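You operate a simulated robot arm through the tools that you are given. There is no shell and no other tool. Be economical: measure what you need, move in short steps, check, and stop when the job is done.

You run a simulated robot arm. Do the job below in one go: nothing can be reset, and whatever is moved stays where it is left.

Task
Stand the weight on the panel, switch on, run its long edge past the wheel, switch off.
Fine: a full white coat; leave the table past the wheel.

Only the result counts: the job must be done as asked and must still hold three seconds after the hand-in. Knocking over, shifting, dropping, spilling or breaking anything else fails it.

Robot
A 7-joint arm with a two-finger parallel gripper, fixed in place. Base frame: the origin is at the foot of the arm, x ahead of it, y to its left, z up. Readings come in mm, rad, newtons and seconds.
With the tool pointing down near the work surface it reaches from about 240 to 620 mm from the base axis. Its first joint turns from -1.152 to 1.152 rad. Payload 2.6 kg.
Tool frame: the origin (TCP) lies between the finger pads and is the grasp point; the fingertips stand 30 mm ahead of it; z points along the fingers, y is the line along which they close. The gripper opens to 94 mm. The fingers are 28 mm wide and 10 mm thick; the gripper's body (50 by 96 mm) begins 55 mm behind the TCP.
Orientation is that of the tool frame in the base frame, as a unit quaternion [w, x, y, z]. With the fingers straight down and closing along the base's y, the tool's x points along the base's -x, its y along +y and its z along -z.

Tools
- The arm moves only by the tool arm_command. Its arguments are lists of equal length, an entry for each row: "slide": the shift along the tool's x, y, z in units of 40 mm (1.0 is 40 mm), a list of three; "rot": the turn, a rotation vector about the tool's x, y, z in units of 8 degrees (1.0 is 8 degrees), a list of three; "jaw": the opening, from 0 (shut) to 1 (fully open). In form: {"slide": [[dx, dy, dz], ...], "rot": [[wx, wy, wz], ...], "jaw": [jaw, ...]}. A call has 1 to 8 rows; each row shifts and turns the commanded pose from where the row before left it, along the tool's axes as they then stand. A call with a number of a shift or a turn outside -1 to 1 is refused whole. Each row takes 0.2 s and may step no farther than 50 mm and 0.15 rad from the row before; otherwise, or with a gripper value out of range, the whole call is refused. Where a pose cannot be reached the arm comes as near as it can. A force on the tool above 40 N (or 10 N above the force at the start of the call, whichever is more), or a blocked arm, ends the call early, and 0.2 s more pass. The fingers move at their own pace (about 72 mm/s each) and stop on an object; they squeeze with about 29 N. The grip force told is the motor's: it shows also when the fingers shut on nothing. Time passes only in rows, and 0.2 s behind the last, so rows that do not move let the fingers close. It gives the time, the measured TCP pose, the force on the tool (base axes), the opening and the grip force at its end, in the units of the frame above (readings bear some noise).
- Cameras (640 x 400 px; columns grow to the right, rows downward): "scene" is fixed at [35.6, 428.3, 573.8]; the picture's right is [-0.80, -0.60, 0.00], its down [-0.30, 0.39, -0.87] and it looks along [0.53, -0.69, -0.49] (base axes); focal length 268 px, centre (320, 200). "wrist" rides on the gripper at [-37, 0, -58] in the tool frame; the picture's right is [0.00, -1.00, 0.00], its down [0.97, 0.00, -0.24] and it looks along [0.24, 0.00, 0.97] (tool axes); focal length 218 px, centre (320, 200).
- get_image(camera): a new picture of that camera. The clock stands still meanwhile.
- probe_pixels(camera, pixels): for up to 12 pixels [column, row] of the newest picture of that camera ("zoom" is the newest enlarged one), the place [x, y, z] in the base frame of the surface seen there, good to about 2 mm. The clock stands still meanwhile.
- close_up(camera, box): a new picture of the part [left, top, right, bottom] of that camera's present view, enlarged. The clock stands still meanwhile.
- sign_off(): hands the job in; it is judged then, once.

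Work in short steps. Measure before you move; look again where a grasp or a placing could have gone wrong, and mend it. You have 80 turns and 38 pictures in all, those below and enlarged ones among them. Open the gripper and draw the arm clear of the work before you hand the job in, unless the task says otherwise; then end with one line.

The tools are called after ">>>" as name(argument=value, ...) on one line, values as JSON. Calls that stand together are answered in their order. arm_command: Moves the arm, as the interface text tells. Its arguments: {"type":"object","properties":{"slide":{"type":"array"},"rot":{"type":"array"},"jaw":{"type":"array"}},"required":["slide","rot","jaw"]} The other tools are called the same way: get_image (camera) takes a picture; probe_pixels (camera, pixels) gives the place of the surface under pixels of a picture; close_up (camera, box) takes an enlarged picture of a part of a camera's view; sign_off () hands the job in.

At the start:

```text
time: 0.0
tool_pos: [293.3, -37.2, 469.6]
ee_rot: [0.0, 0.0, 1.0, 0.0]
wrist_force: [0.2, 0.7, -0.9]
grip_width: 93.9
gripper_force: 0.0
```

scene: 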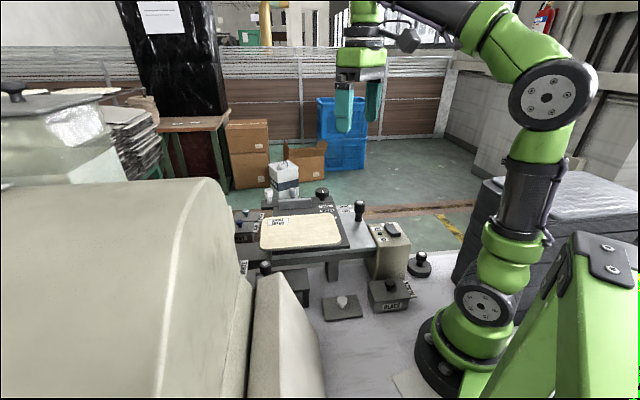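
wrist: 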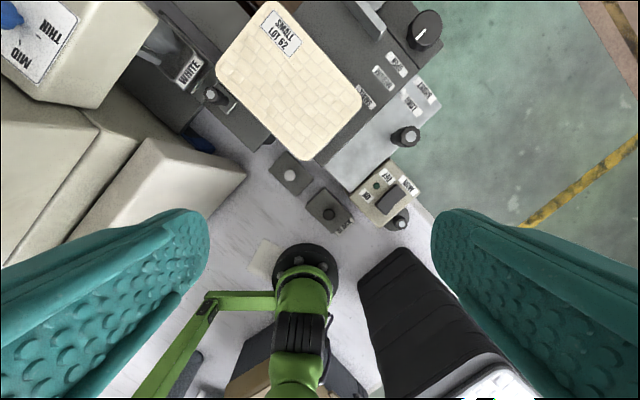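

The pictures show a machine with a panel labelled "SMALL LOT 62", a table, knobs and switches. I enlarge both views to read the labels.

>>> close_up(camera="wrist", box=[160, 0, 460, 250])

>>> close_up(camera="scene", box=[220, 150, 460, 330])

>>> close_up(camera="wrist", box=[0, 0, 240, 150])

```text
1.60 times, centred on (310, 125) of wrist
```

zoom: 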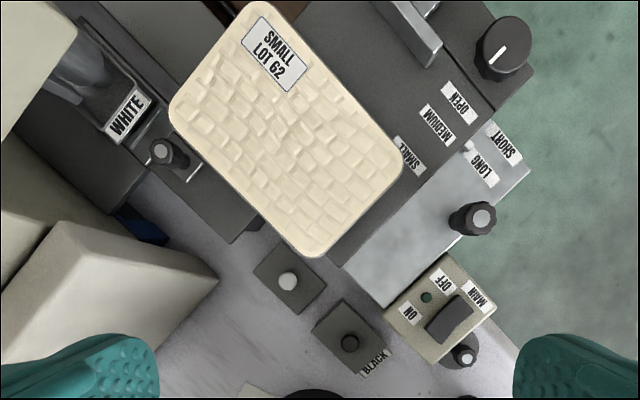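

```text
2.22 times, centred on (340, 240) of scene
```

zoom: 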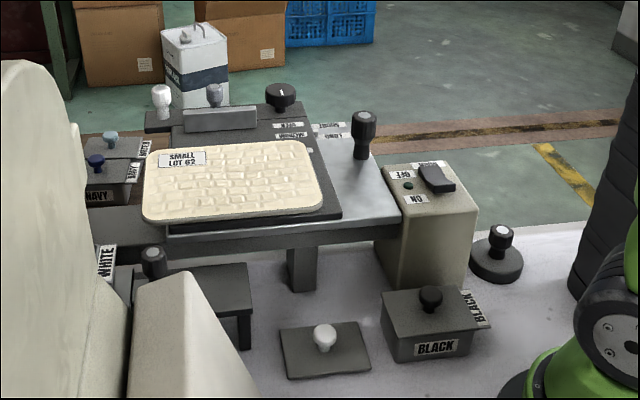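

```text
2.67 times, centred on (120, 75) of wrist
```

zoom: 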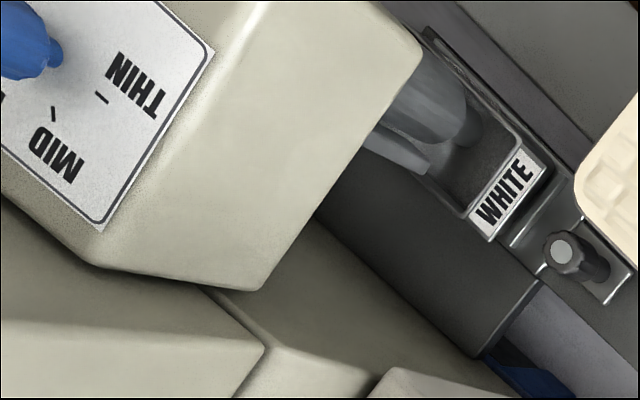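

The machine has a wheel in a WHITE tray, a dial reading THIN/MID, a SHORT/LONG table stop, a SMALL/MEDIUM/OPEN rail, and a MAIN switch. I probe key points.

>>> get_image(camera="wrist")

>>> probe_pixels(camera="wrist", pixels=[[217, 72], [268, 2], [360, 92], [306, 160], [424, 25], [406, 136], [393, 195], [401, 223], [212, 95], [188, 70], [20, 20], [378, 185]])

>>> probe_pixels(camera="scene", pixels=[[359, 205], [321, 190], [281, 188], [300, 192], [420, 256], [391, 230], [342, 300], [265, 266], [391, 284], [325, 262], [335, 270], [420, 272]])

```text
32 pictures are left
```

wrist: 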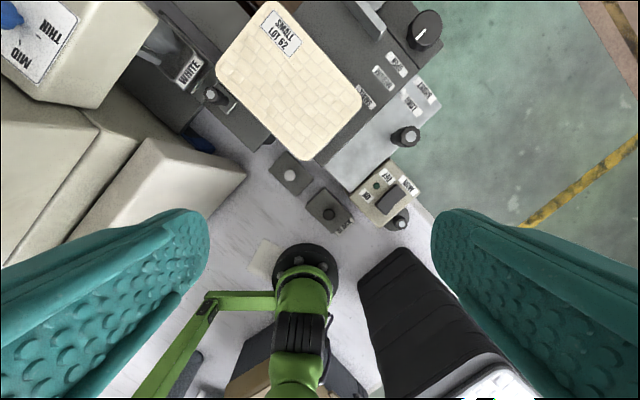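

```text
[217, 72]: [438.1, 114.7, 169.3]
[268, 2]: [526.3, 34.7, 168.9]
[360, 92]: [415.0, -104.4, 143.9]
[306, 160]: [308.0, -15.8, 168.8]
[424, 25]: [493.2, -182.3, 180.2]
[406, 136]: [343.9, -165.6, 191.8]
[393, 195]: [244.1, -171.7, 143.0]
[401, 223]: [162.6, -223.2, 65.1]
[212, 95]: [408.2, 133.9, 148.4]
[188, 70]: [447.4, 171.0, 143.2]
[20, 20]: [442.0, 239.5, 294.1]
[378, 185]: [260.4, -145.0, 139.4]
```

```text
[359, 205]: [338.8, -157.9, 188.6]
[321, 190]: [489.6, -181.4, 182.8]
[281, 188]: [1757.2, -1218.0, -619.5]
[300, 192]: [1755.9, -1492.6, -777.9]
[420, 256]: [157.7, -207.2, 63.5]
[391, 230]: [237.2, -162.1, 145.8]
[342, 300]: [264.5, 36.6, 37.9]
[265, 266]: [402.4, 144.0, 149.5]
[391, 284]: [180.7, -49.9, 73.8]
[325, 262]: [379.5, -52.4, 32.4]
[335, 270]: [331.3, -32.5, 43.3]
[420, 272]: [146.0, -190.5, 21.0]
```

The machine is turned about 45°. I move toward +y and +x at the same height to see the dial and wheel.

>>> arm_command(slide=[[-0.5, 1, 0], [-0.5, 1, 0], [-0.5, 1, 0], [-0.5, 1, 0], [0, 0, 0]], rot=[[0, 0, 0], [0, 0, 0], [0, 0, 0], [0, 0, 0], [0, 0, 0]], jaw=[0.5, 0.3, 0, 0, 0])

>>> get_image(camera="wrist")

```text
time: 1.2
tool_pos: [373.8, 123.6, 468.4]
ee_rot: [0.002, -0.001, 1.0, 0.001]
wrist_force: [0.4, 0.3, 0.0]
grip_width: 0.0
gripper_force: 29.0
```

```text
31 pictures are left
```

wrist: 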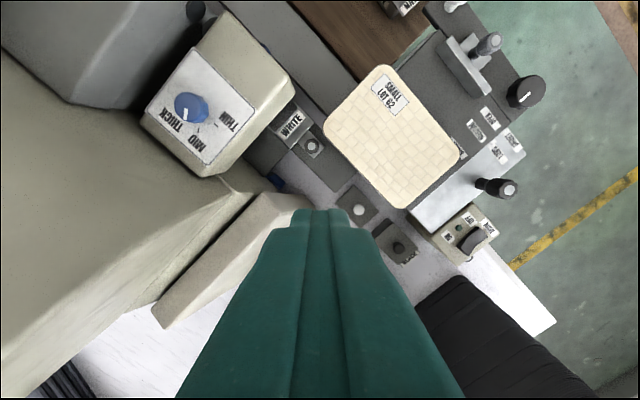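

>>> close_up(camera="wrist", box=[120, 0, 360, 180])

>>> close_up(camera="wrist", box=[340, 0, 580, 180])

```text
2.22 times, centred on (240, 90) of wrist
```

zoom: 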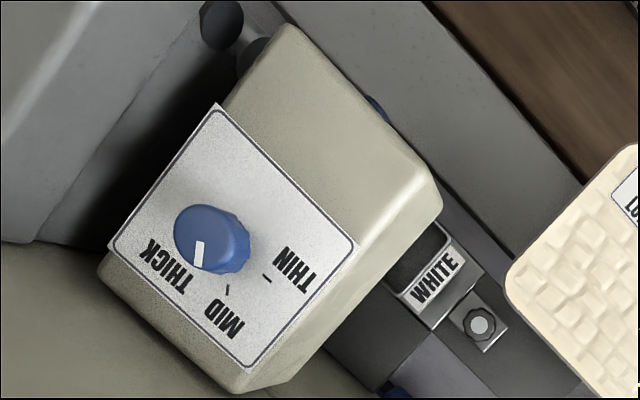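

```text
2.22 times, centred on (460, 90) of wrist
```

zoom: 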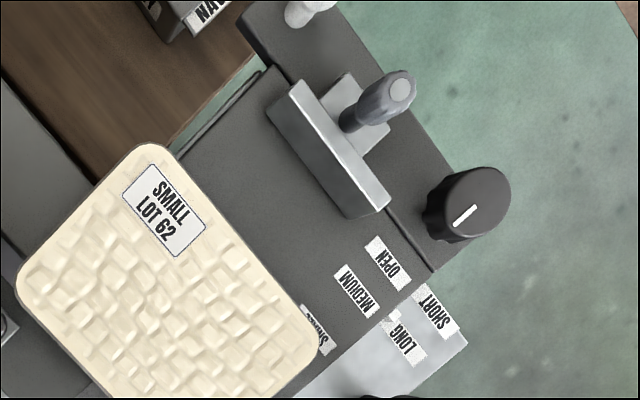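

The dial sits near THICK or MID, the rail is at OPEN, and there is a pointer near LONG. I look from above the far right side to see these, the wheel end and the rail end.

>>> arm_command(slide=[[-0.4, -0.9, 0], [-0.4, -0.9, 0], [-0.4, -0.9, 0], [-0.4, -0.9, 0.5], [-0.4, -0.9, 0.5], [-0.4, -0.9, 0.5]], rot=[[0, 0, 0], [0, 0, 0], [0, 0, 0], [0, 0, 0], [0, 0, 0], [0, 0, 0]], jaw=[0, 0, 0, 0, 0, 0])

>>> get_image(camera="wrist")

>>> close_up(camera="scene", box=[220, 180, 380, 300])

```text
time: 2.6
tool_pos: [450.5, -75.5, 405.4]
ee_rot: [0.001, 0.0, 1.0, 0.0]
wrist_force: [-0.7, 0.4, 0.3]
grip_width: 0.0
gripper_force: 29.2
out of reach, approached as far as the arm can: row 1, 2, 3
```

```text
28 pictures are left
```

wrist: 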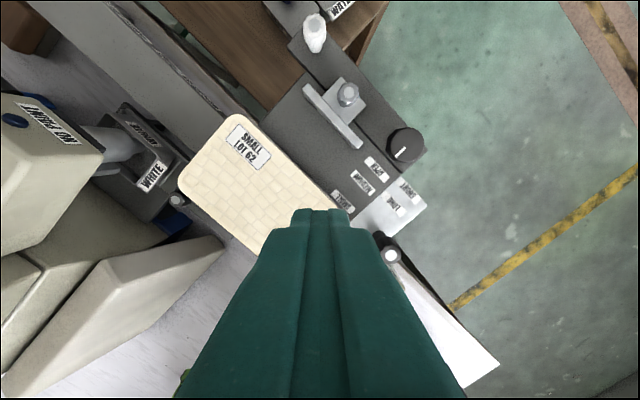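

```text
3.33 times, centred on (300, 240) of scene
```

zoom: 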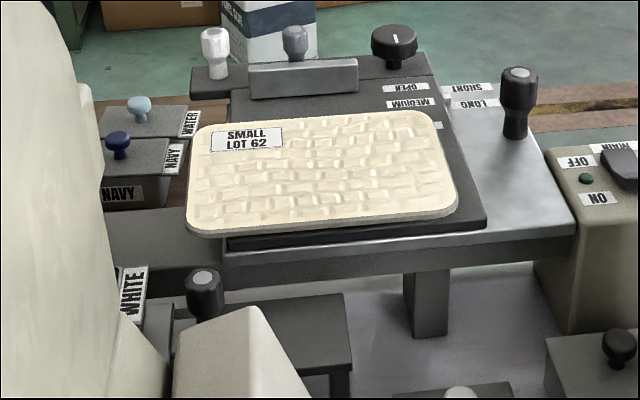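

There is another blue button and label at wrist (40,120), plus a second label by the wheel tray. I enlarge both areas.

>>> close_up(camera="wrist", box=[0, 70, 220, 235])

>>> close_up(camera="wrist", box=[270, 60, 450, 260])

>>> probe_pixels(camera="wrist", pixels=[[314, 30], [348, 95], [335, 115], [405, 145], [390, 252], [110, 145], [148, 150], [178, 198], [180, 190], [233, 115], [140, 60], [300, 130]])

```text
2.42 times, centred on (110, 152) of wrist
```

zoom: 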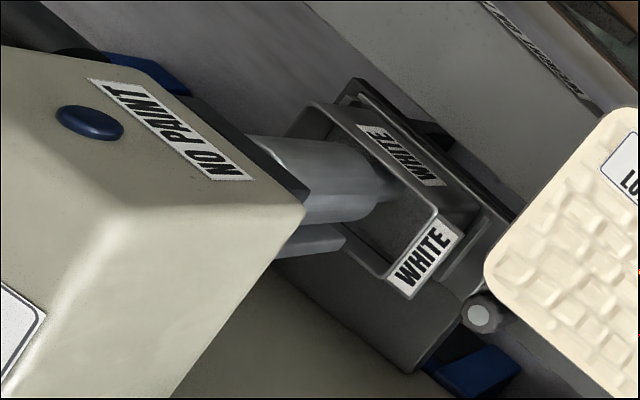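

```text
2.00 times, centred on (360, 160) of wrist
```

zoom: 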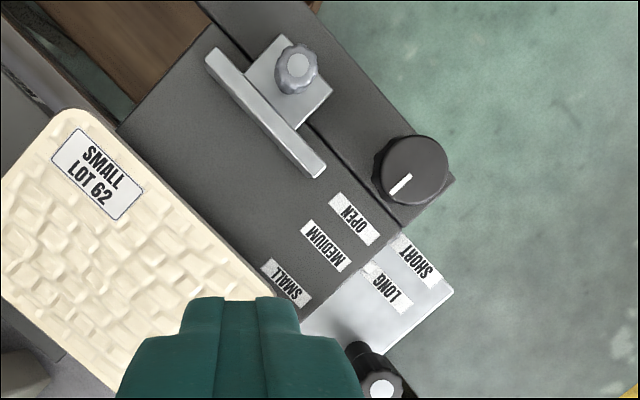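

```text
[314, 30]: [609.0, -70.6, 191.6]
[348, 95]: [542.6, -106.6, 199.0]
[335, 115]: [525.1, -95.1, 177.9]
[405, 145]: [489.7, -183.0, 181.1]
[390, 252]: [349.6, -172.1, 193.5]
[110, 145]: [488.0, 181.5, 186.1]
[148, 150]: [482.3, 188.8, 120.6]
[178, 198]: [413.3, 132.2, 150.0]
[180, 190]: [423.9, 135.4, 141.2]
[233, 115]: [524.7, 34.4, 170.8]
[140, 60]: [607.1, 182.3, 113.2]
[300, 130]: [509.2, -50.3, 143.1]
```

The tray at the wheel looks dark inside and there is a NO PAINT lamp, so I need a closer look from above the tray. I move to about (450,110,345), staying above the panel area.

>>> arm_command(slide=[[0, 0.95, 0.3], [0, 0.95, 0.3], [0, 0.95, 0.3], [0, 0.95, 0.3], [0, 0.7, 0.3], [0, 0, 0]], rot=[[0, 0, 0], [0, 0, 0], [0, 0, 0], [0, 0, 0], [0, 0, 0], [0, 0, 0]], jaw=[0, 0, 0, 0, 0, 0])

>>> get_image(camera="wrist")

```text
time: 4.0
tool_pos: [452.1, 101.7, 341.8]
ee_rot: [0.001, 0.0, 1.0, 0.001]
wrist_force: [0.2, 0.7, 0.5]
grip_width: 0.0
gripper_force: 28.8
```

```text
24 pictures are left
```

wrist: 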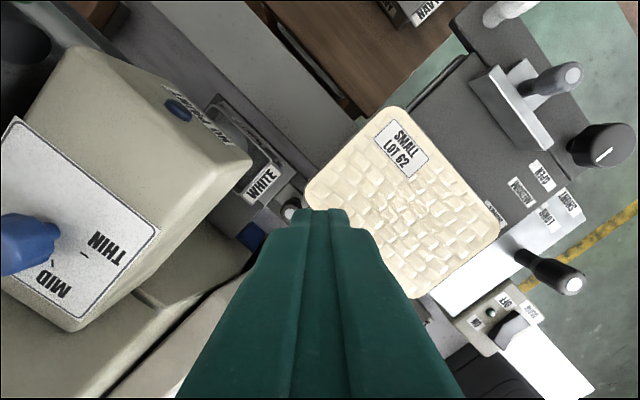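

I enlarge the tray/wheel and the dial.

>>> close_up(camera="wrist", box=[150, 70, 330, 250])

>>> close_up(camera="wrist", box=[0, 150, 160, 310])

>>> probe_pixels(camera="wrist", pixels=[[20, 240], [55, 255], [82, 253], [52, 263], [15, 125], [158, 232], [75, 330], [180, 110], [290, 213], [250, 235], [240, 185], [390, 10]])

```text
2.22 times, centred on (240, 160) of wrist
```

zoom: 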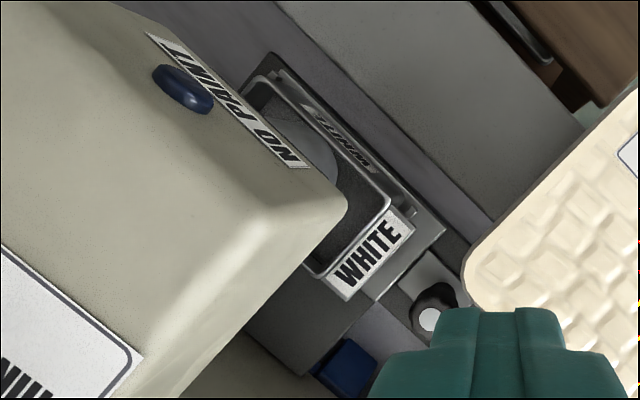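

```text
2.50 times, centred on (80, 230) of wrist
```

zoom: 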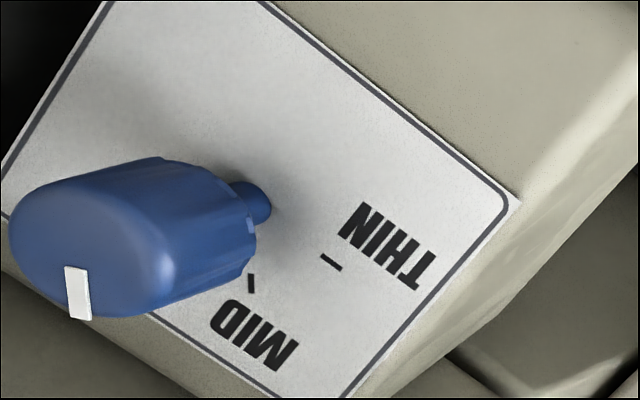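

```text
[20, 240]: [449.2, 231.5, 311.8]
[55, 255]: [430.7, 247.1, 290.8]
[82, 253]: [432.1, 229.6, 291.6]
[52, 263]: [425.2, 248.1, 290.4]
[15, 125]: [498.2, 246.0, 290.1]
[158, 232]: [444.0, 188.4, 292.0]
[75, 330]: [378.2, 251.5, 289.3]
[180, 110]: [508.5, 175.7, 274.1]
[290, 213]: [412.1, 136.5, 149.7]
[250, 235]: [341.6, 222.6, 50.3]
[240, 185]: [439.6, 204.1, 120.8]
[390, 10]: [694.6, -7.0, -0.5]
```

The dial pointer is at MID (knob axis near (445,244)), so THICK will be needed for a full coat. I yaw 45° to align with the machine and open the jaws to see into the tray and wheel.

>>> arm_command(slide=[[-0.3, 0, 0], [-0.3, 0, 0], [-0.3, 0, 0], [0, 0, 0], [0, 0, 0], [0, 0, 0]], rot=[[0, 0, 1], [0, 0, 1], [0, 0, 1], [0, 0, 1], [0, 0, 1], [0, 0, 0.62]], jaw=[1, 1, 1, 1, 1, 1])

>>> get_image(camera="wrist")

```text
time: 5.4
tool_pos: [487.3, 97.2, 344.1]
ee_rot: [0.0, 0.383, 0.924, 0.0]
wrist_force: [-0.8, 0.7, 0.1]
grip_width: 93.8
gripper_force: 0.0
```

```text
21 pictures are left
```

wrist: 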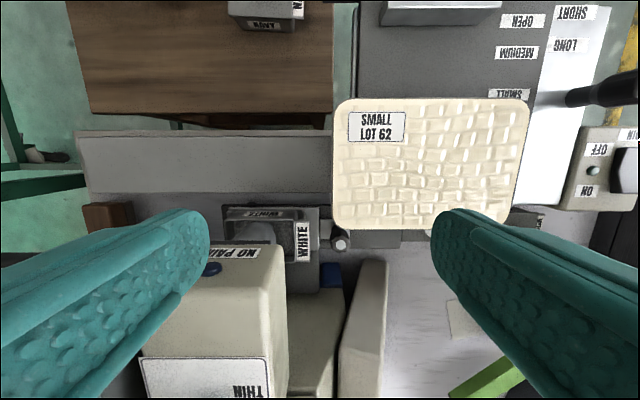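

Now the view is machine-aligned: the table travels left, and the panel's long edge faces the wheel. I enlarge the wheel/tray and the label area.

>>> close_up(camera="wrist", box=[190, 180, 370, 292])

>>> close_up(camera="wrist", box=[470, 0, 640, 106])

>>> probe_pixels(camera="wrist", pixels=[[255, 230], [250, 238], [275, 245], [240, 165], [335, 100], [335, 220], [500, 225], [525, 110], [620, 140], [350, 240], [150, 190], [440, 232]])

```text
3.56 times, centred on (280, 236) of wrist
```

zoom: 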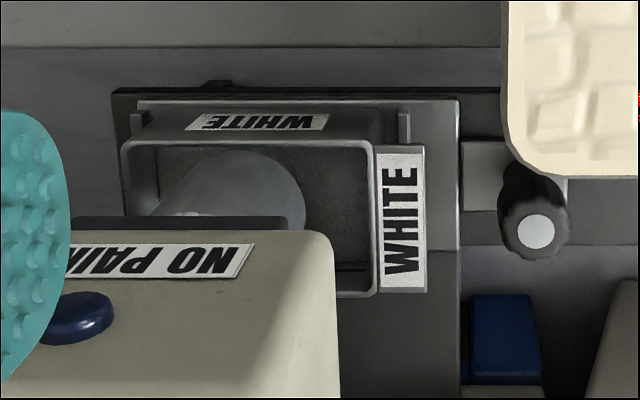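

```text
3.76 times, centred on (555, 53) of wrist
```

zoom: 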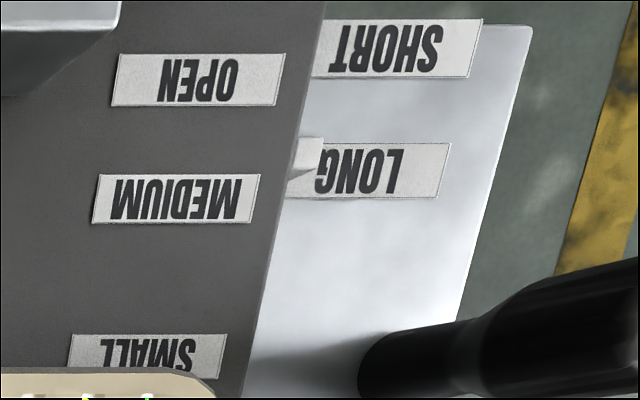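

```text
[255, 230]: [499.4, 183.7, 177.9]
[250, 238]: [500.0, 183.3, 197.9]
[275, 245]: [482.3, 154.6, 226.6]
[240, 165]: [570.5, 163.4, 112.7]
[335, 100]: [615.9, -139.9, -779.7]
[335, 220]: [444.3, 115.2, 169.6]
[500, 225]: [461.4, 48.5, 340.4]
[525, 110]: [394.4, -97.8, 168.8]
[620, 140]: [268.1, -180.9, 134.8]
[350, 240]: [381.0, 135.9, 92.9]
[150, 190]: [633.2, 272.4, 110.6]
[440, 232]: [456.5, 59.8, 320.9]
```

The pointer tab is at LONG and the tray is WHITE; good. Before approaching the dial I probe the heights of the machine bodies near it.

>>> probe_pixels(camera="scene", pixels=[[190, 195], [220, 190], [100, 200], [60, 260], [270, 300], [265, 345], [240, 320], [180, 330], [480, 230], [500, 190], [480, 260], [300, 330]])

>>> arm_command(slide=[[0.5, 0.5, 0], [0.5, 0.5, 0], [0.5, 0.5, 0], [0.3, 0.3, 0], [0, 0, 0]], rot=[[0, 0, 0], [0, 0, 0], [0, 0, 0], [0, 0, 0], [0, 0, 0]], jaw=[1, 1, 1, 1, 1])

>>> get_image(camera="wrist")

```text
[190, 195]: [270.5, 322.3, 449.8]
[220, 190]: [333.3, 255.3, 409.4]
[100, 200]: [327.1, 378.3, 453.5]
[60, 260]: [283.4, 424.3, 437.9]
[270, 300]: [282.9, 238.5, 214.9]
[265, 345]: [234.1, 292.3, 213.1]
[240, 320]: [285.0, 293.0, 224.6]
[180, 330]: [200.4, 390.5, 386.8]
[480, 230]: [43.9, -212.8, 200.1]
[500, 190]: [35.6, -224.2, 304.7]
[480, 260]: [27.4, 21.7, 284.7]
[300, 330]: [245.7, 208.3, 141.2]
```

```text
time: 6.3
tool_pos: [491.9, 171.0, 342.3]
ee_rot: [0.011, 0.398, 0.917, -0.012]
wrist_force: [-26.2, -13.3, -1.1]
grip_width: 77.7
gripper_force: 0.1
stopped in row 4: the force on the tool passed its limit (the readings are from after the stop); the commanded pose is now the measured one
```

```text
18 pictures are left
```

wrist: 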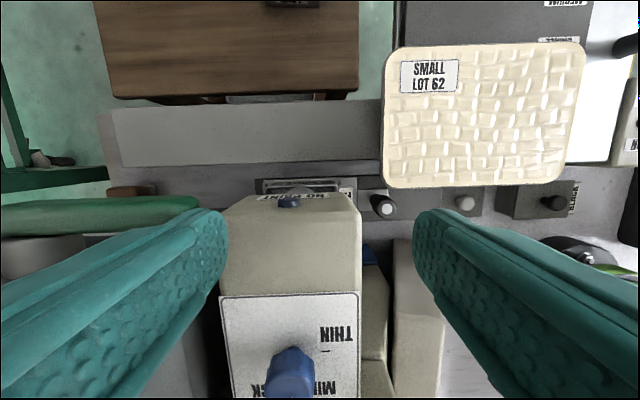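

The left finger touched the machine's tower (force −26 N in x). I back off along −y of the tool at once and look.

>>> arm_command(slide=[[0, -0.6, 0], [-0.3, -0.4, 0], [0, 0, 0]], rot=[[0, 0, 0], [0, 0, 0], [0, 0, 0]], jaw=[0.55, 0.55, 0.55])

>>> get_image(camera="scene")

>>> get_image(camera="wrist")

```text
time: 7.1
tool_pos: [471.5, 137.5, 343.6]
ee_rot: [0.013, 0.397, 0.918, -0.011]
wrist_force: [-0.4, -0.7, 0.4]
grip_width: 51.6
gripper_force: 0.0
```

```text
17 pictures are left
```

scene: 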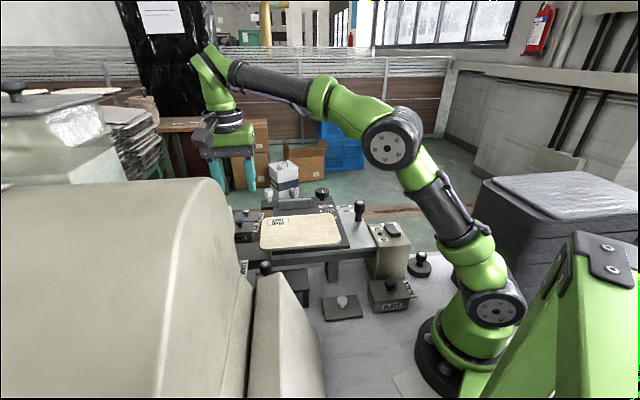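

```text
16 pictures are left
```

wrist: 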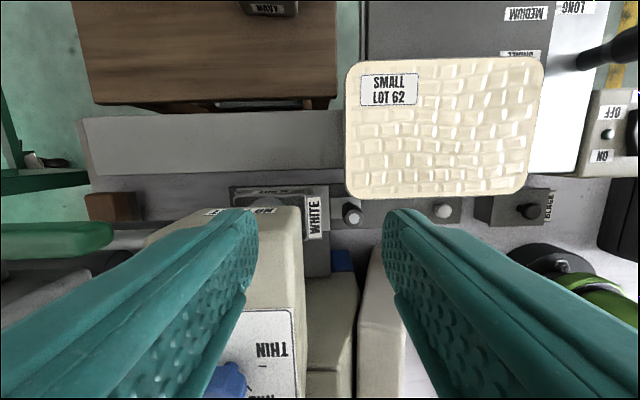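

A green bar appears at wrist left (60,238), beside the machine head. I probe it and neighbouring spots.

>>> probe_pixels(camera="wrist", pixels=[[105, 238], [60, 238], [10, 240], [40, 262], [90, 265], [20, 300], [110, 200], [170, 235], [225, 380], [244, 365], [293, 312], [262, 350]])

```text
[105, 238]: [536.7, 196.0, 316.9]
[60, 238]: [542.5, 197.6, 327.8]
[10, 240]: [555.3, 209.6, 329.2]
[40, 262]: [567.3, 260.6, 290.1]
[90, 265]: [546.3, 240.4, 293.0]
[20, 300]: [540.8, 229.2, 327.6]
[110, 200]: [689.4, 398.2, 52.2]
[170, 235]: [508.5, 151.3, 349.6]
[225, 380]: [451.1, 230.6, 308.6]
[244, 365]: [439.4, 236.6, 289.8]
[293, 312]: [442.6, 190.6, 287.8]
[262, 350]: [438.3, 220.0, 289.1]
```

The finger met the tip of a fixed green lever at about (537,196,320); it appears unmoved. I fix the slight tilt and go toward the dial, n-direction first, with narrowed jaws and higher.

>>> arm_command(slide=[[0, 0, -0.4], [0.5, 0, 0], [0.4, 0.3, 0], [0, 0.6, 0], [0, 0, 0]], rot=[[-0.07, 0.23, -0.22], [0, 0, 0], [0, 0, 0], [0, 0, 0], [0, 0, 0]], jaw=[0.5, 0.5, 0.5, 0.5, 0.5])

>>> get_image(camera="wrist")

```text
time: 8.3
tool_pos: [470.9, 188.2, 358.5]
ee_rot: [0.0, 0.382, 0.924, 0.0]
wrist_force: [0.4, -0.6, 0.3]
grip_width: 47.1
gripper_force: 0.0
```

```text
15 pictures are left
```

wrist: 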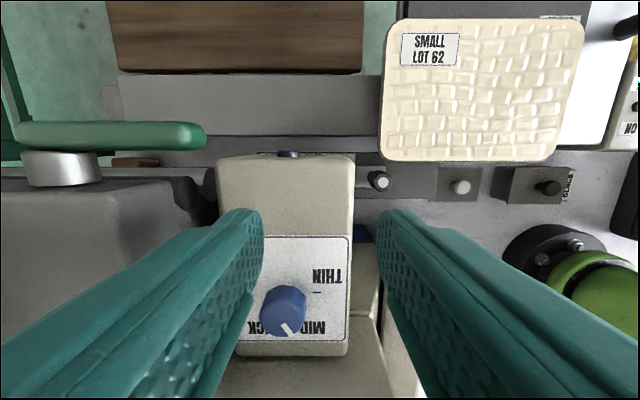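

The green lever is on a pivot and lies straight along the machine. I probe the dial and enlarge the view around it.

>>> close_up(camera="wrist", box=[220, 225, 400, 345])

>>> probe_pixels(camera="wrist", pixels=[[283, 310], [275, 305], [287, 328], [295, 290], [317, 293], [348, 238], [348, 340], [265, 238], [60, 130], [200, 135], [60, 165], [291, 153]])

```text
3.33 times, centred on (310, 285) of wrist
```

zoom: 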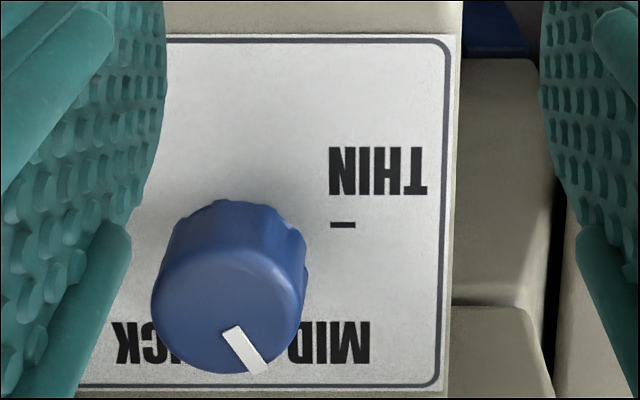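

```text
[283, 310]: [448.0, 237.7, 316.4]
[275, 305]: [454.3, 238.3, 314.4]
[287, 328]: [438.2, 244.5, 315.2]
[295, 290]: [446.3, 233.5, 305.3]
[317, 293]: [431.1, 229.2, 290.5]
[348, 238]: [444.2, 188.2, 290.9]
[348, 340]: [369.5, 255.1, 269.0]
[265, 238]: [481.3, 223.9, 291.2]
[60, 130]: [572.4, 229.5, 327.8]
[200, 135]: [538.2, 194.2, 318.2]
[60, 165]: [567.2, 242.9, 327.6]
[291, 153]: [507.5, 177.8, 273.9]
```

Ticks are 60° apart (THIN along −u, MID at 60°, THICK at 120°); the pointer is at MID. I move above the knob axis (446.5,241.5) and unwind yaw before gripping so I can turn it +60°.

>>> arm_command(slide=[[0.7, 0, 0], [0.67, 0.51, 0], [0, 0, 0], [0, 0, 0], [0, 0, 0], [0, 0, 0], [0, 0, 0]], rot=[[0, 0, 0], [0, 0, 0], [0, 0, -1], [0, 0, -1], [0, 0, -1], [0, 0, -1], [0, 0, 0]], jaw=[0.5, 0.5, 0.5, 0.5, 0.5, 0.5, 0.5])

```text
time: 9.9
tool_pos: [446.8, 241.1, 359.0]
ee_rot: [-0.001, 0.112, 0.994, 0.0]
wrist_force: [-0.9, -0.7, 0.9]
grip_width: 47.1
gripper_force: 0.0
```

Position is above the knob; I descend 32 mm and close.

>>> arm_command(slide=[[0, 0, 0.4], [0, 0, 0.4], [0, 0, 0], [0, 0, 0], [0, 0, 0]], rot=[[0, 0, 0], [0, 0, 0], [0, 0, 0], [0, 0, 0], [0, 0, 0]], jaw=[0.5, 0.5, 0.5, 0, 0])

```text
time: 11.1
tool_pos: [446.6, 244.3, 326.5]
ee_rot: [-0.002, 0.11, 0.994, 0.004]
wrist_force: [2.9, 23.7, -1.2]
grip_width: 25.4
gripper_force: 45.2
```

Gripped (25.4 mm), with the knob's centre about 3 mm further in +y. I recentre, then turn 60° clockwise from above.

>>> arm_command(slide=[[0, 0.09, 0], [0, 0, 0]], rot=[[0, 0, 0], [0, 0, 0]], jaw=[0, 0])

```text
time: 11.7
tool_pos: [447.9, 244.8, 327.5]
ee_rot: [-0.005, 0.117, 0.993, 0.001]
wrist_force: [-39.2, -7.0, 6.1]
grip_width: 25.5
gripper_force: 45.2
```

Force −39 N in x suggests a small x mismatch; I nudge back 2 mm.

>>> arm_command(slide=[[0.04, 0, 0], [0, 0, 0]], rot=[[0, 0, 0], [0, 0, 0]], jaw=[0, 0])

```text
time: 12.3
tool_pos: [447.4, 244.4, 326.7]
ee_rot: [-0.002, 0.114, 0.993, 0.0]
wrist_force: [-14.2, -2.2, 6.6]
grip_width: 25.3
gripper_force: 44.9
```

Forces are now modest; I turn the knob +30° first.

>>> arm_command(slide=[[0.015, 0, 0], [0, 0, 0], [0, 0, 0], [0, 0, 0], [0, 0, 0]], rot=[[0, 0, 1], [0, 0, 1], [0, 0, 1], [0, 0, 0.75], [0, 0, 0]], jaw=[0, 0, 0, 0, 0])

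```text
time: 13.5
tool_pos: [445.5, 243.8, 329.1]
ee_rot: [0.001, 0.369, 0.93, 0.001]
wrist_force: [-10.3, -22.3, 19.7]
grip_width: 25.4
gripper_force: 44.8
```

Turned 30° so far; I relieve the side load slightly and turn the other 30°.

>>> arm_command(slide=[[0, -0.03, 0], [0, 0, 0], [0, 0, 0], [0, 0, 0], [0, 0, 0]], rot=[[0, 0, 0.75], [0, 0, 1], [0, 0, 1], [0, 0, 1], [0, 0, 0]], jaw=[0, 0, 0, 0, 0])

```text
time: 14.7
tool_pos: [445.3, 242.6, 326.9]
ee_rot: [0.002, 0.595, 0.804, -0.001]
wrist_force: [8.7, -1.2, 6.6]
grip_width: 25.5
gripper_force: 45.2
```

Yaw is now 73°, a 60° turn in total. I release, rise, and look at the pointer.

>>> arm_command(slide=[[0, 0, 0], [0, 0, 0], [0, 0, -0.5], [0, 0, -0.5], [-1, 0, 0], [0, 0, 0]], rot=[[0, 0, 0], [0, 0, 0], [0, 0, 0], [0, 0, 0], [0, 0, 0], [0, 0, 0]], jaw=[0.5, 0.5, 0.5, 0.5, 0.5, 0.5])

>>> close_up(camera="wrist", box=[200, 180, 440, 330])

```text
time: 16.1
tool_pos: [455.5, 205.8, 366.3]
ee_rot: [0.0, 0.594, 0.804, -0.001]
wrist_force: [-0.3, 1.2, 0.2]
grip_width: 46.9
gripper_force: 0.0
```

```text
2.67 times, centred on (320, 255) of wrist
```

zoom: 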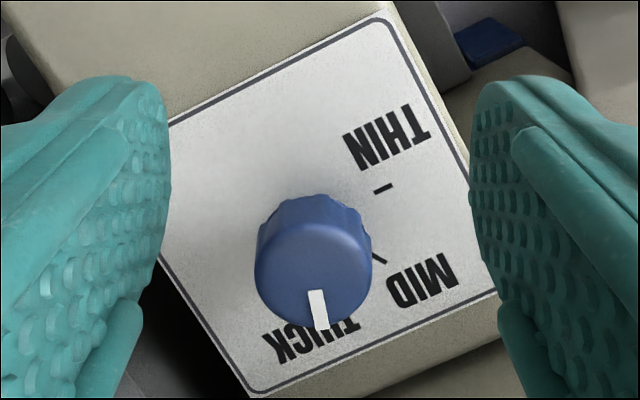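

The pointer is near THICK but looks roughly 8–10° short (soft-grip lag). I grip again and turn a bit further.

>>> arm_command(slide=[[1, 0, 0], [0, 0, 0.5], [0, 0, 0.5], [0, 0, 0], [0, 0, 0], [0, 0, 0]], rot=[[0, 0, 0], [0, 0, 0], [0, 0, 0], [0, 0, 0], [0, 0, 0], [0, 0, 0]], jaw=[0.5, 0.5, 0.5, 0.5, 0, 0])

```text
time: 17.5
tool_pos: [445.1, 245.4, 327.2]
ee_rot: [0.002, 0.594, 0.805, 0.0]
wrist_force: [28.1, 15.9, -1.0]
grip_width: 25.2
gripper_force: 44.6
```

Closed with a sideways load of 31 N along tool y; I relieve that and turn +9°.

>>> arm_command(slide=[[0, 0.05, 0], [0, 0, 0], [0, 0, 0], [0, 0, 0]], rot=[[0, 0, 0], [0, 0, 0.6], [0, 0, 0.6], [0, 0, 0]], jaw=[0, 0, 0, 0])

>>> arm_command(slide=[[0, 0, 0], [0, 0, 0], [0, 0, -0.5], [0, 0, -0.5], [-1, 0, 0], [0, 0, 0]], rot=[[0, 0, 0], [0, 0, 0], [0, 0, 0], [0, 0, 0], [0, 0, 0], [0, 0, 0]], jaw=[0.5, 0.5, 0.5, 0.5, 0.5, 0.5])

>>> close_up(camera="wrist", box=[200, 180, 440, 330])

```text
time: 18.5
tool_pos: [445.7, 247.1, 325.6]
ee_rot: [-0.002, 0.66, 0.751, -0.001]
wrist_force: [-12.2, 3.1, 1.3]
grip_width: 25.2
gripper_force: 44.7
```

```text
time: 19.9
tool_pos: [451.0, 204.8, 366.2]
ee_rot: [0.0, 0.659, 0.752, -0.001]
wrist_force: [0.7, -0.4, 0.6]
grip_width: 46.7
gripper_force: 0.1
```

```text
2.67 times, centred on (320, 255) of wrist
```

zoom: 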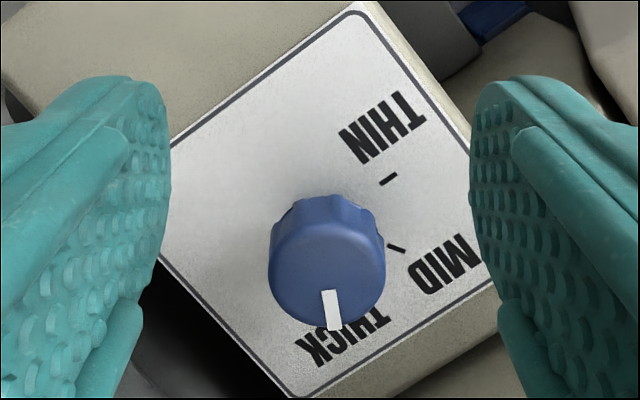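

The pointer is now on THICK. Next the weight: I unwind the yaw in place, then travel.

>>> arm_command(slide=[[-0.5, 0, 0], [-0.5, 0, 0], [0, 0, 0], [0, 0, 0], [0, 0, 0], [0, 0, 0], [0, 0, 0], [0, 0, 0]], rot=[[0, 0, -1], [0, 0, -1], [0, 0, -1], [0, 0, -1], [0, 0, -1], [0, 0, -1], [0, 0, -1], [0, 0, -1]], jaw=[0.7, 0.7, 0.7, 0.7, 0.7, 0.7, 0.7, 0.7])

```text
time: 21.7
tool_pos: [459.6, 165.2, 367.7]
ee_rot: [-0.001, 0.16, 0.987, 0.001]
wrist_force: [0.0, -0.6, 0.3]
grip_width: 65.8
gripper_force: 0.1
```

Now I continue unwinding to −45° yaw while moving to about (355,−130) at the same height.

>>> arm_command(slide=[[0.5, -0.9, 0], [0.5, -0.9, 0], [0.5, -0.9, 0], [0.5, -0.9, 0], [0.5, -0.9, 0], [0.5, -0.9, 0], [0.5, -0.9, 0], [0.5, -0.9, 0]], rot=[[0, 0, -1], [0, 0, -1], [0, 0, -1], [0, 0, -1], [0, 0, -1], [0, 0, -1], [0, 0, -1], [0, 0, -1]], jaw=[0.7, 0.7, 0.7, 0.7, 0.7, 0.7, 0.7, 0.7])

```text
time: 23.5
tool_pos: [353.8, -129.4, 367.9]
ee_rot: [-0.001, -0.387, 0.922, 0.0]
wrist_force: [0.6, -0.5, -0.1]
grip_width: 65.7
gripper_force: 0.1
```

I move to hover near the weight for a close look.

>>> arm_command(slide=[[0.7, 0.35, 0.25], [0.7, 0.35, 0.25], [0.7, 0.35, 0.25], [0.7, 0.35, 0.25], [0.4, 0.35, 0.25], [0, 0.35, 0.25], [0, 0, 0]], rot=[[0, 0, 0], [0, 0, 0], [0, 0, 0], [0, 0, 0], [0, 0, 0], [0, 0, 0], [0, 0, 0]], jaw=[0.7, 0.7, 0.7, 0.7, 0.7, 0.7, 0.7])

>>> get_image(camera="wrist")

```text
time: 25.1
tool_pos: [204.2, -159.6, 306.6]
ee_rot: [0.0, -0.385, 0.923, 0.0]
wrist_force: [-0.5, 0.0, 1.0]
grip_width: 66.0
gripper_force: 0.0
```

```text
11 pictures are left
```

wrist: 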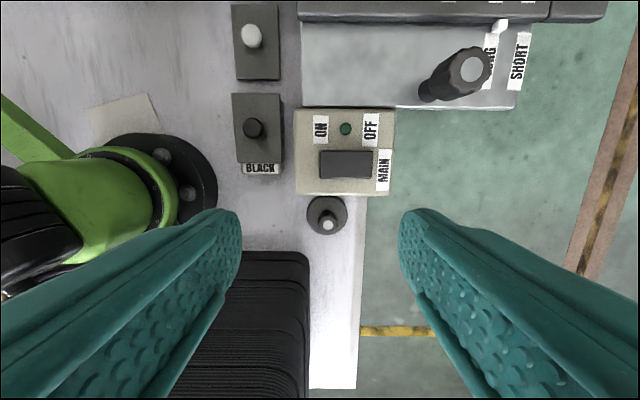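

The weight is at wrist (327,215), between the MAIN box and a black cabinet. I probe sizes.

>>> probe_pixels(camera="wrist", pixels=[[327, 225], [327, 212], [310, 205], [346, 212], [327, 198], [300, 194], [390, 194], [302, 258], [250, 258], [345, 162], [330, 162], [362, 162]])

>>> probe_pixels(camera="wrist", pixels=[[315, 200], [340, 203], [312, 225], [341, 225], [327, 233], [320, 130], [370, 130], [345, 128], [472, 68], [435, 95], [340, 175], [345, 150]])

```text
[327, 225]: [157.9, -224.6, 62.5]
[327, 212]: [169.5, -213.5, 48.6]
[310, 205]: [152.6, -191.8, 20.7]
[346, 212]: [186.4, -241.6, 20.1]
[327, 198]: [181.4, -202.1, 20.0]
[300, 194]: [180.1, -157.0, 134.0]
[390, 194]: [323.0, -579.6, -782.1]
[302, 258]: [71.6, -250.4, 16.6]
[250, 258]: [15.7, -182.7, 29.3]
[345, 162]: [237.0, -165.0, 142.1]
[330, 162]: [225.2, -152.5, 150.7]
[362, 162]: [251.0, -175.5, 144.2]
```

```text
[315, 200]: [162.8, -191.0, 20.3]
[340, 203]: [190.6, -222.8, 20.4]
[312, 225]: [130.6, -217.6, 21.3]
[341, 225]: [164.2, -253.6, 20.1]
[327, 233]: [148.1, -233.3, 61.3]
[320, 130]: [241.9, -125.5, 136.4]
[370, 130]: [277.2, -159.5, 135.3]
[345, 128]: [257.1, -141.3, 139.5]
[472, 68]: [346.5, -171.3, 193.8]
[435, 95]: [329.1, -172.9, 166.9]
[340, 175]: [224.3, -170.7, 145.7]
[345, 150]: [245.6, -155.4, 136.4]
```

The weight's axis is about (159,−224): disc top z 20, knob top z 63, and the box edge is 60 mm away. I move above it and lower to about z 170.

>>> arm_command(slide=[[0.9, -0.33, 0], [0.92, 0, 0.2], [0.1, 0, 0.8], [0, 0, 0.8], [0, 0, 0.8], [0, 0, 0.8], [0, 0, 0]], rot=[[0, 0, 0], [0, 0, 0], [0, 0, 0], [0, 0, 0], [0, 0, 0], [0, 0, 0], [0, 0, 0]], jaw=[0.45, 0.45, 0.45, 0.45, 0.45, 0.45, 0.45])

>>> get_image(camera="wrist")

```text
time: 26.7
tool_pos: [161.3, -225.2, 170.5]
ee_rot: [0.0, -0.386, 0.923, 0.0]
wrist_force: [0.3, -0.3, -0.3]
grip_width: 42.1
gripper_force: 0.0
```

```text
10 pictures are left
```

wrist: 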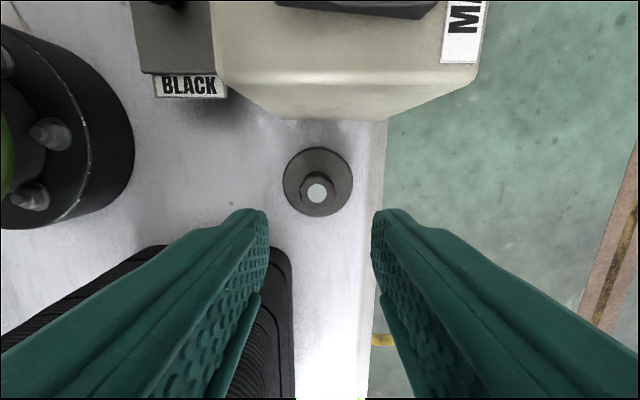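

The knob is at (317,193), well centred between the fingers. I probe its top and rim.

>>> probe_pixels(camera="wrist", pixels=[[317, 193], [318, 215], [318, 148], [284, 182], [352, 182], [303, 190], [331, 190], [340, 85]])

```text
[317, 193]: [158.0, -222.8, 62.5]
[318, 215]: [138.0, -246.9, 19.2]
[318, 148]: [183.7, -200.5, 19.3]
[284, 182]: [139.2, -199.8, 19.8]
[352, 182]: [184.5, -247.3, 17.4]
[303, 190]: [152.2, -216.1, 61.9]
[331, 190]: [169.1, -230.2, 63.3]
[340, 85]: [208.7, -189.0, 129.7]
```

Axis confirmed at about (160.5,−223.5). I tilt 8° so the gripper leans away from the MAIN box, and go straight down 112 mm.

>>> arm_command(slide=[[0, 0.04, 0], [0.1, 0, 0.7], [0.1, 0, 0.7], [0.1, 0, 0.7], [0.09, 0, 0.685], [0, 0, 0]], rot=[[0, -1, 0], [0, 0, 0], [0, 0, 0], [0, 0, 0], [0, 0, 0], [0, 0, 0]], jaw=[0.45, 0.45, 0.45, 0.45, 0.45, 0.45])

```text
time: 28.1
tool_pos: [160.2, -223.8, 60.2]
ee_rot: [0.063, -0.386, 0.92, 0.026]
wrist_force: [3.8, -8.0, 2.8]
grip_width: 42.0
gripper_force: 0.1
```

In place at z 60; I close the jaws.

>>> arm_command(slide=[[0, 0, 0], [0, 0, 0], [0, 0, 0]], rot=[[0, 0, 0], [0, 0, 0], [0, 0, 0]], jaw=[0, 0, 0])

```text
time: 28.9
tool_pos: [159.7, -223.6, 60.1]
ee_rot: [0.064, -0.386, 0.92, 0.028]
wrist_force: [4.5, -11.6, -4.8]
grip_width: 29.4
gripper_force: 29.1
```

Gripped at 29.4 mm, 29 N. I lift straight up.

>>> arm_command(slide=[[-0.07, 0, -0.5], [-0.1, 0, -0.7], [-0.1, 0, -0.7], [-0.1, 0, -0.7], [-0.1, 0, -0.7], [-0.1, 0, -0.7], [0, 0, 0]], rot=[[0, 0, 0], [0, 0, 0], [0, 0, 0], [0, 0, 0], [0, 0, 0], [0, 0, 0], [0, 0, 0]], jaw=[0, 0, 0, 0, 0, 0, 0])

>>> get_image(camera="wrist")

```text
time: 30.5
tool_pos: [160.2, -224.0, 222.2]
ee_rot: [0.064, -0.384, 0.921, 0.028]
wrist_force: [-0.1, 1.0, -0.6]
grip_width: 0.0
gripper_force: 28.9
```

```text
9 pictures are left
```

wrist: 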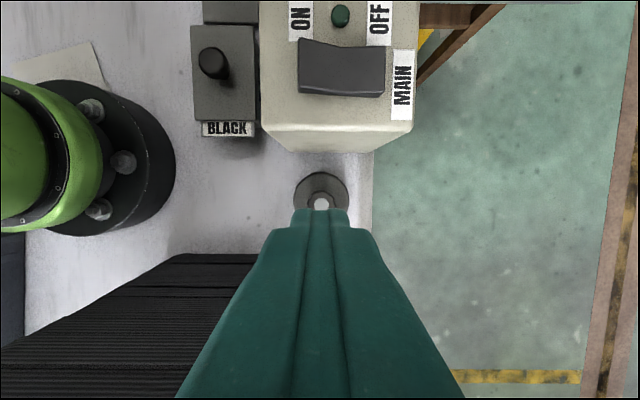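

The grip slipped off: the jaws are empty and the weight still stands at (321,195). I probe the weight and the cabinet, since the earlier side force hints that the leaning wrist touched the cabinet.

>>> probe_pixels(camera="wrist", pixels=[[321, 200], [296, 190], [346, 188], [322, 174], [230, 256], [200, 300], [100, 300], [180, 256], [100, 340], [270, 120]])

>>> close_up(camera="scene", box=[370, 200, 530, 300])

```text
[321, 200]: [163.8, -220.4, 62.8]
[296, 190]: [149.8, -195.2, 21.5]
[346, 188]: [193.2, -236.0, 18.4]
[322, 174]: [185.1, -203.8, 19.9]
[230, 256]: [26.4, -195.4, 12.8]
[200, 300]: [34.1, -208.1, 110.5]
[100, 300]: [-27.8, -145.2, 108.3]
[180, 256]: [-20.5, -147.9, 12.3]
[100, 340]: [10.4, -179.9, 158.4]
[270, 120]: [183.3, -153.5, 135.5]
```

```text
4.00 times, centred on (450, 250) of scene
```

zoom: 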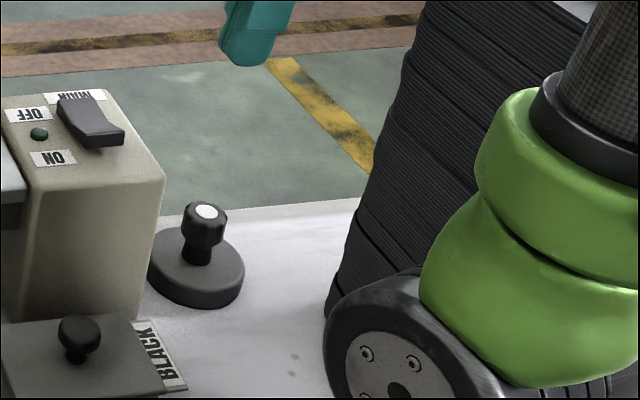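

Cabinet front is at u≈−122, and the head of the weight's knob is at z 45–63. I straighten the tool, reopen, and descend to about z 54 for a fuller grip.

>>> arm_command(slide=[[0, 0, 0], [0, 0, 0.6], [0, 0, 0.9], [0, 0, 0.9], [0, 0, 0.9], [0, 0, 0.9], [0, 0, 0]], rot=[[0, 1, 0], [0, 0, 0], [0, 0, 0], [0, 0, 0], [0, 0, 0], [0, 0, 0], [0, 0, 0]], jaw=[0.5, 0.5, 0.5, 0.5, 0.5, 0.5, 0.5])

```text
time: 32.1
tool_pos: [160.4, -223.7, 52.8]
ee_rot: [0.0, -0.389, 0.921, -0.002]
wrist_force: [8.5, -11.7, 3.8]
grip_width: 46.9
gripper_force: 0.0
```

A mild 14 N side force persists, but position is right. I close and check the width.

>>> arm_command(slide=[[0, 0, 0], [0, 0, 0], [0, 0, 0], [0, 0, 0]], rot=[[0, 0, 0], [0, 0, 0], [0, 0, 0], [0, 0, 0]], jaw=[0, 0, 0, 0])

>>> close_up(camera="scene", box=[370, 180, 530, 280])

```text
time: 33.1
tool_pos: [160.9, -223.1, 52.9]
ee_rot: [0.0, -0.39, 0.921, -0.001]
wrist_force: [14.4, -20.0, -3.0]
grip_width: 29.2
gripper_force: 29.5
```

```text
4.00 times, centred on (450, 230) of scene
```

zoom: 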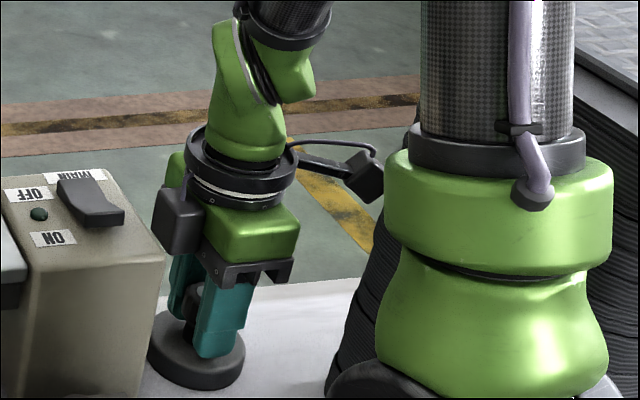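

The fingers enclose the knob. I lift slightly and check that the width holds.

>>> arm_command(slide=[[0, -0.03, -0.1], [0, 0, -0.2], [0, 0, -0.2], [0, 0, 0]], rot=[[0, 0, 0], [0, 0, 0], [0, 0, 0], [0, 0, 0]], jaw=[0, 0, 0, 0])

```text
time: 34.1
tool_pos: [160.8, -224.0, 72.4]
ee_rot: [0.0, -0.387, 0.922, 0.001]
wrist_force: [12.7, -12.9, -15.6]
grip_width: 29.6
gripper_force: 28.8
```

Now carrying about 15 N and width holds at 29.6. I keep lifting gently.

>>> arm_command(slide=[[0, 0, -0.25], [0, 0, -0.25], [0, 0, -0.25], [0, 0, -0.25], [0, 0, 0]], rot=[[0, 0, 0], [0, 0, 0], [0, 0, 0], [0, 0, 0], [0, 0, 0]], jaw=[0, 0, 0, 0, 0])

```text
time: 35.3
tool_pos: [158.7, -223.0, 111.7]
ee_rot: [0.0, -0.388, 0.922, 0.0]
wrist_force: [18.2, -19.0, -20.9]
grip_width: 29.2
gripper_force: 29.0
```

Width holds but side force grows; I check with a picture.

>>> close_up(camera="scene", box=[360, 160, 540, 280])

```text
3.33 times, centred on (450, 220) of scene
```

zoom: 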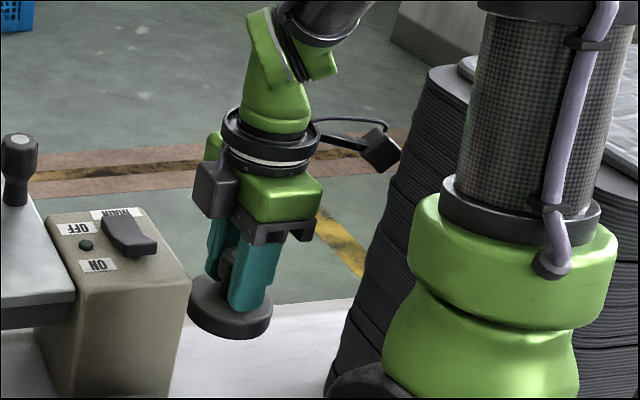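

The weight is lifted and hangs straight. I raise it to about z 285, moving slightly outward.

>>> arm_command(slide=[[0, 0, -0.4], [0, 0, -0.5], [0, 0, -0.5], [0, 0, -0.5], [0, 0, -0.6], [0, 0, -0.6], [0, 0, -0.6], [0, 0, -0.6]], rot=[[0, 0, 0], [0, 0, 0], [0, 0, 0], [0, 0, 0], [0, 0, 0], [0, 0, 0], [0, 0, 0], [0, 0, 0]], jaw=[0, 0, 0, 0, 0, 0, 0, 0])

```text
time: 37.1
tool_pos: [160.8, -223.6, 284.1]
ee_rot: [0.0, -0.385, 0.923, 0.001]
wrist_force: [0.4, -0.1, -5.3]
grip_width: 29.5
gripper_force: 28.5
```

Weight held, now about 5 N and no side load. I carry it along +u toward the panel centre (419,8).

>>> arm_command(slide=[[-0.9, -0.06, 0], [-1, -0.06, 0], [-1, -0.06, 0], [-1, -0.06, 0], [-1, -0.06, 0], [-1, -0.06, 0], [-1, -0.06, 0], [-1, -0.06, 0]], rot=[[0, 0, 0], [0, 0, 0], [0, 0, 0], [0, 0, 0], [0, 0, 0], [0, 0, 0], [0, 0, 0], [0, 0, 0]], jaw=[0, 0, 0, 0, 0, 0, 0, 0])

```text
time: 38.9
tool_pos: [397.1, -11.0, 282.8]
ee_rot: [0.0, -0.385, 0.923, 0.0]
wrist_force: [-0.8, 0.7, -5.2]
grip_width: 29.4
gripper_force: 28.7
```

I move the last 29 mm and lower to just above the panel.

>>> arm_command(slide=[[-0.72, 0, 0], [0, 0, 0.4], [0, 0, 0.35], [0, 0, 0.1], [0, 0, 0]], rot=[[0, 0, 0], [0, 0, 0], [0, 0, 0], [0, 0, 0], [0, 0, 0]], jaw=[0, 0, 0, 0, 0])

>>> close_up(camera="scene", box=[230, 170, 390, 270])

```text
time: 40.1
tool_pos: [416.7, 8.0, 251.6]
ee_rot: [-0.001, -0.385, 0.923, 0.001]
wrist_force: [0.3, 0.2, -5.9]
grip_width: 29.2
gripper_force: 28.8
```

```text
4.00 times, centred on (310, 220) of scene
```

zoom: 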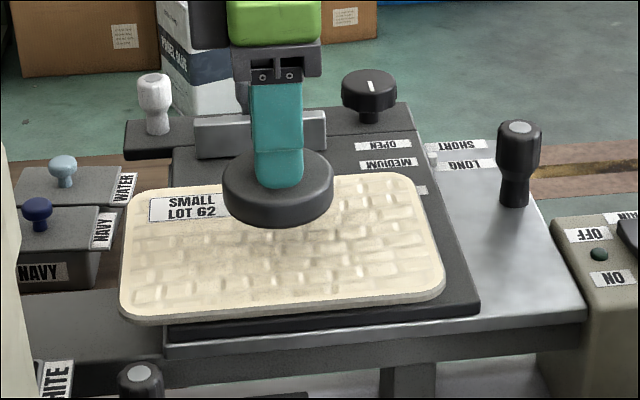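

The weight hovers over the panel. I lower in small steps and watch the vertical force.

>>> arm_command(slide=[[0, 0, 0.1], [0, 0, 0.05], [0, 0, 0.05], [0, 0, 0]], rot=[[0, 0, 0], [0, 0, 0], [0, 0, 0], [0, 0, 0]], jaw=[0, 0, 0, 0])

```text
time: 41.1
tool_pos: [417.5, 8.5, 242.3]
ee_rot: [-0.001, -0.386, 0.922, 0.0]
wrist_force: [0.4, 0.6, -6.1]
grip_width: 29.3
gripper_force: 29.5
```

No contact yet; I continue in 2 mm steps.

>>> arm_command(slide=[[0, 0, 0.05], [0, 0, 0.05], [0, 0, 0.05], [0, 0, 0]], rot=[[0, 0, 0], [0, 0, 0], [0, 0, 0], [0, 0, 0]], jaw=[0, 0, 0, 0])

```text
time: 42.1
tool_pos: [417.9, 8.1, 236.6]
ee_rot: [-0.001, -0.386, 0.923, 0.002]
wrist_force: [0.1, -0.3, -5.8]
grip_width: 29.5
gripper_force: 29.2
```

Still free; the disc is thinner than I assumed (perhaps 10–15 mm to go). I continue carefully.

>>> arm_command(slide=[[0, 0, 0.1], [0, 0, 0.05], [0, 0, 0.05], [0, 0, 0]], rot=[[0, 0, 0], [0, 0, 0], [0, 0, 0], [0, 0, 0]], jaw=[0, 0, 0, 0])

```text
time: 43.1
tool_pos: [417.0, 7.9, 228.2]
ee_rot: [-0.002, -0.387, 0.922, 0.0]
wrist_force: [-0.6, -0.3, -6.0]
grip_width: 29.2
gripper_force: 29.2
```

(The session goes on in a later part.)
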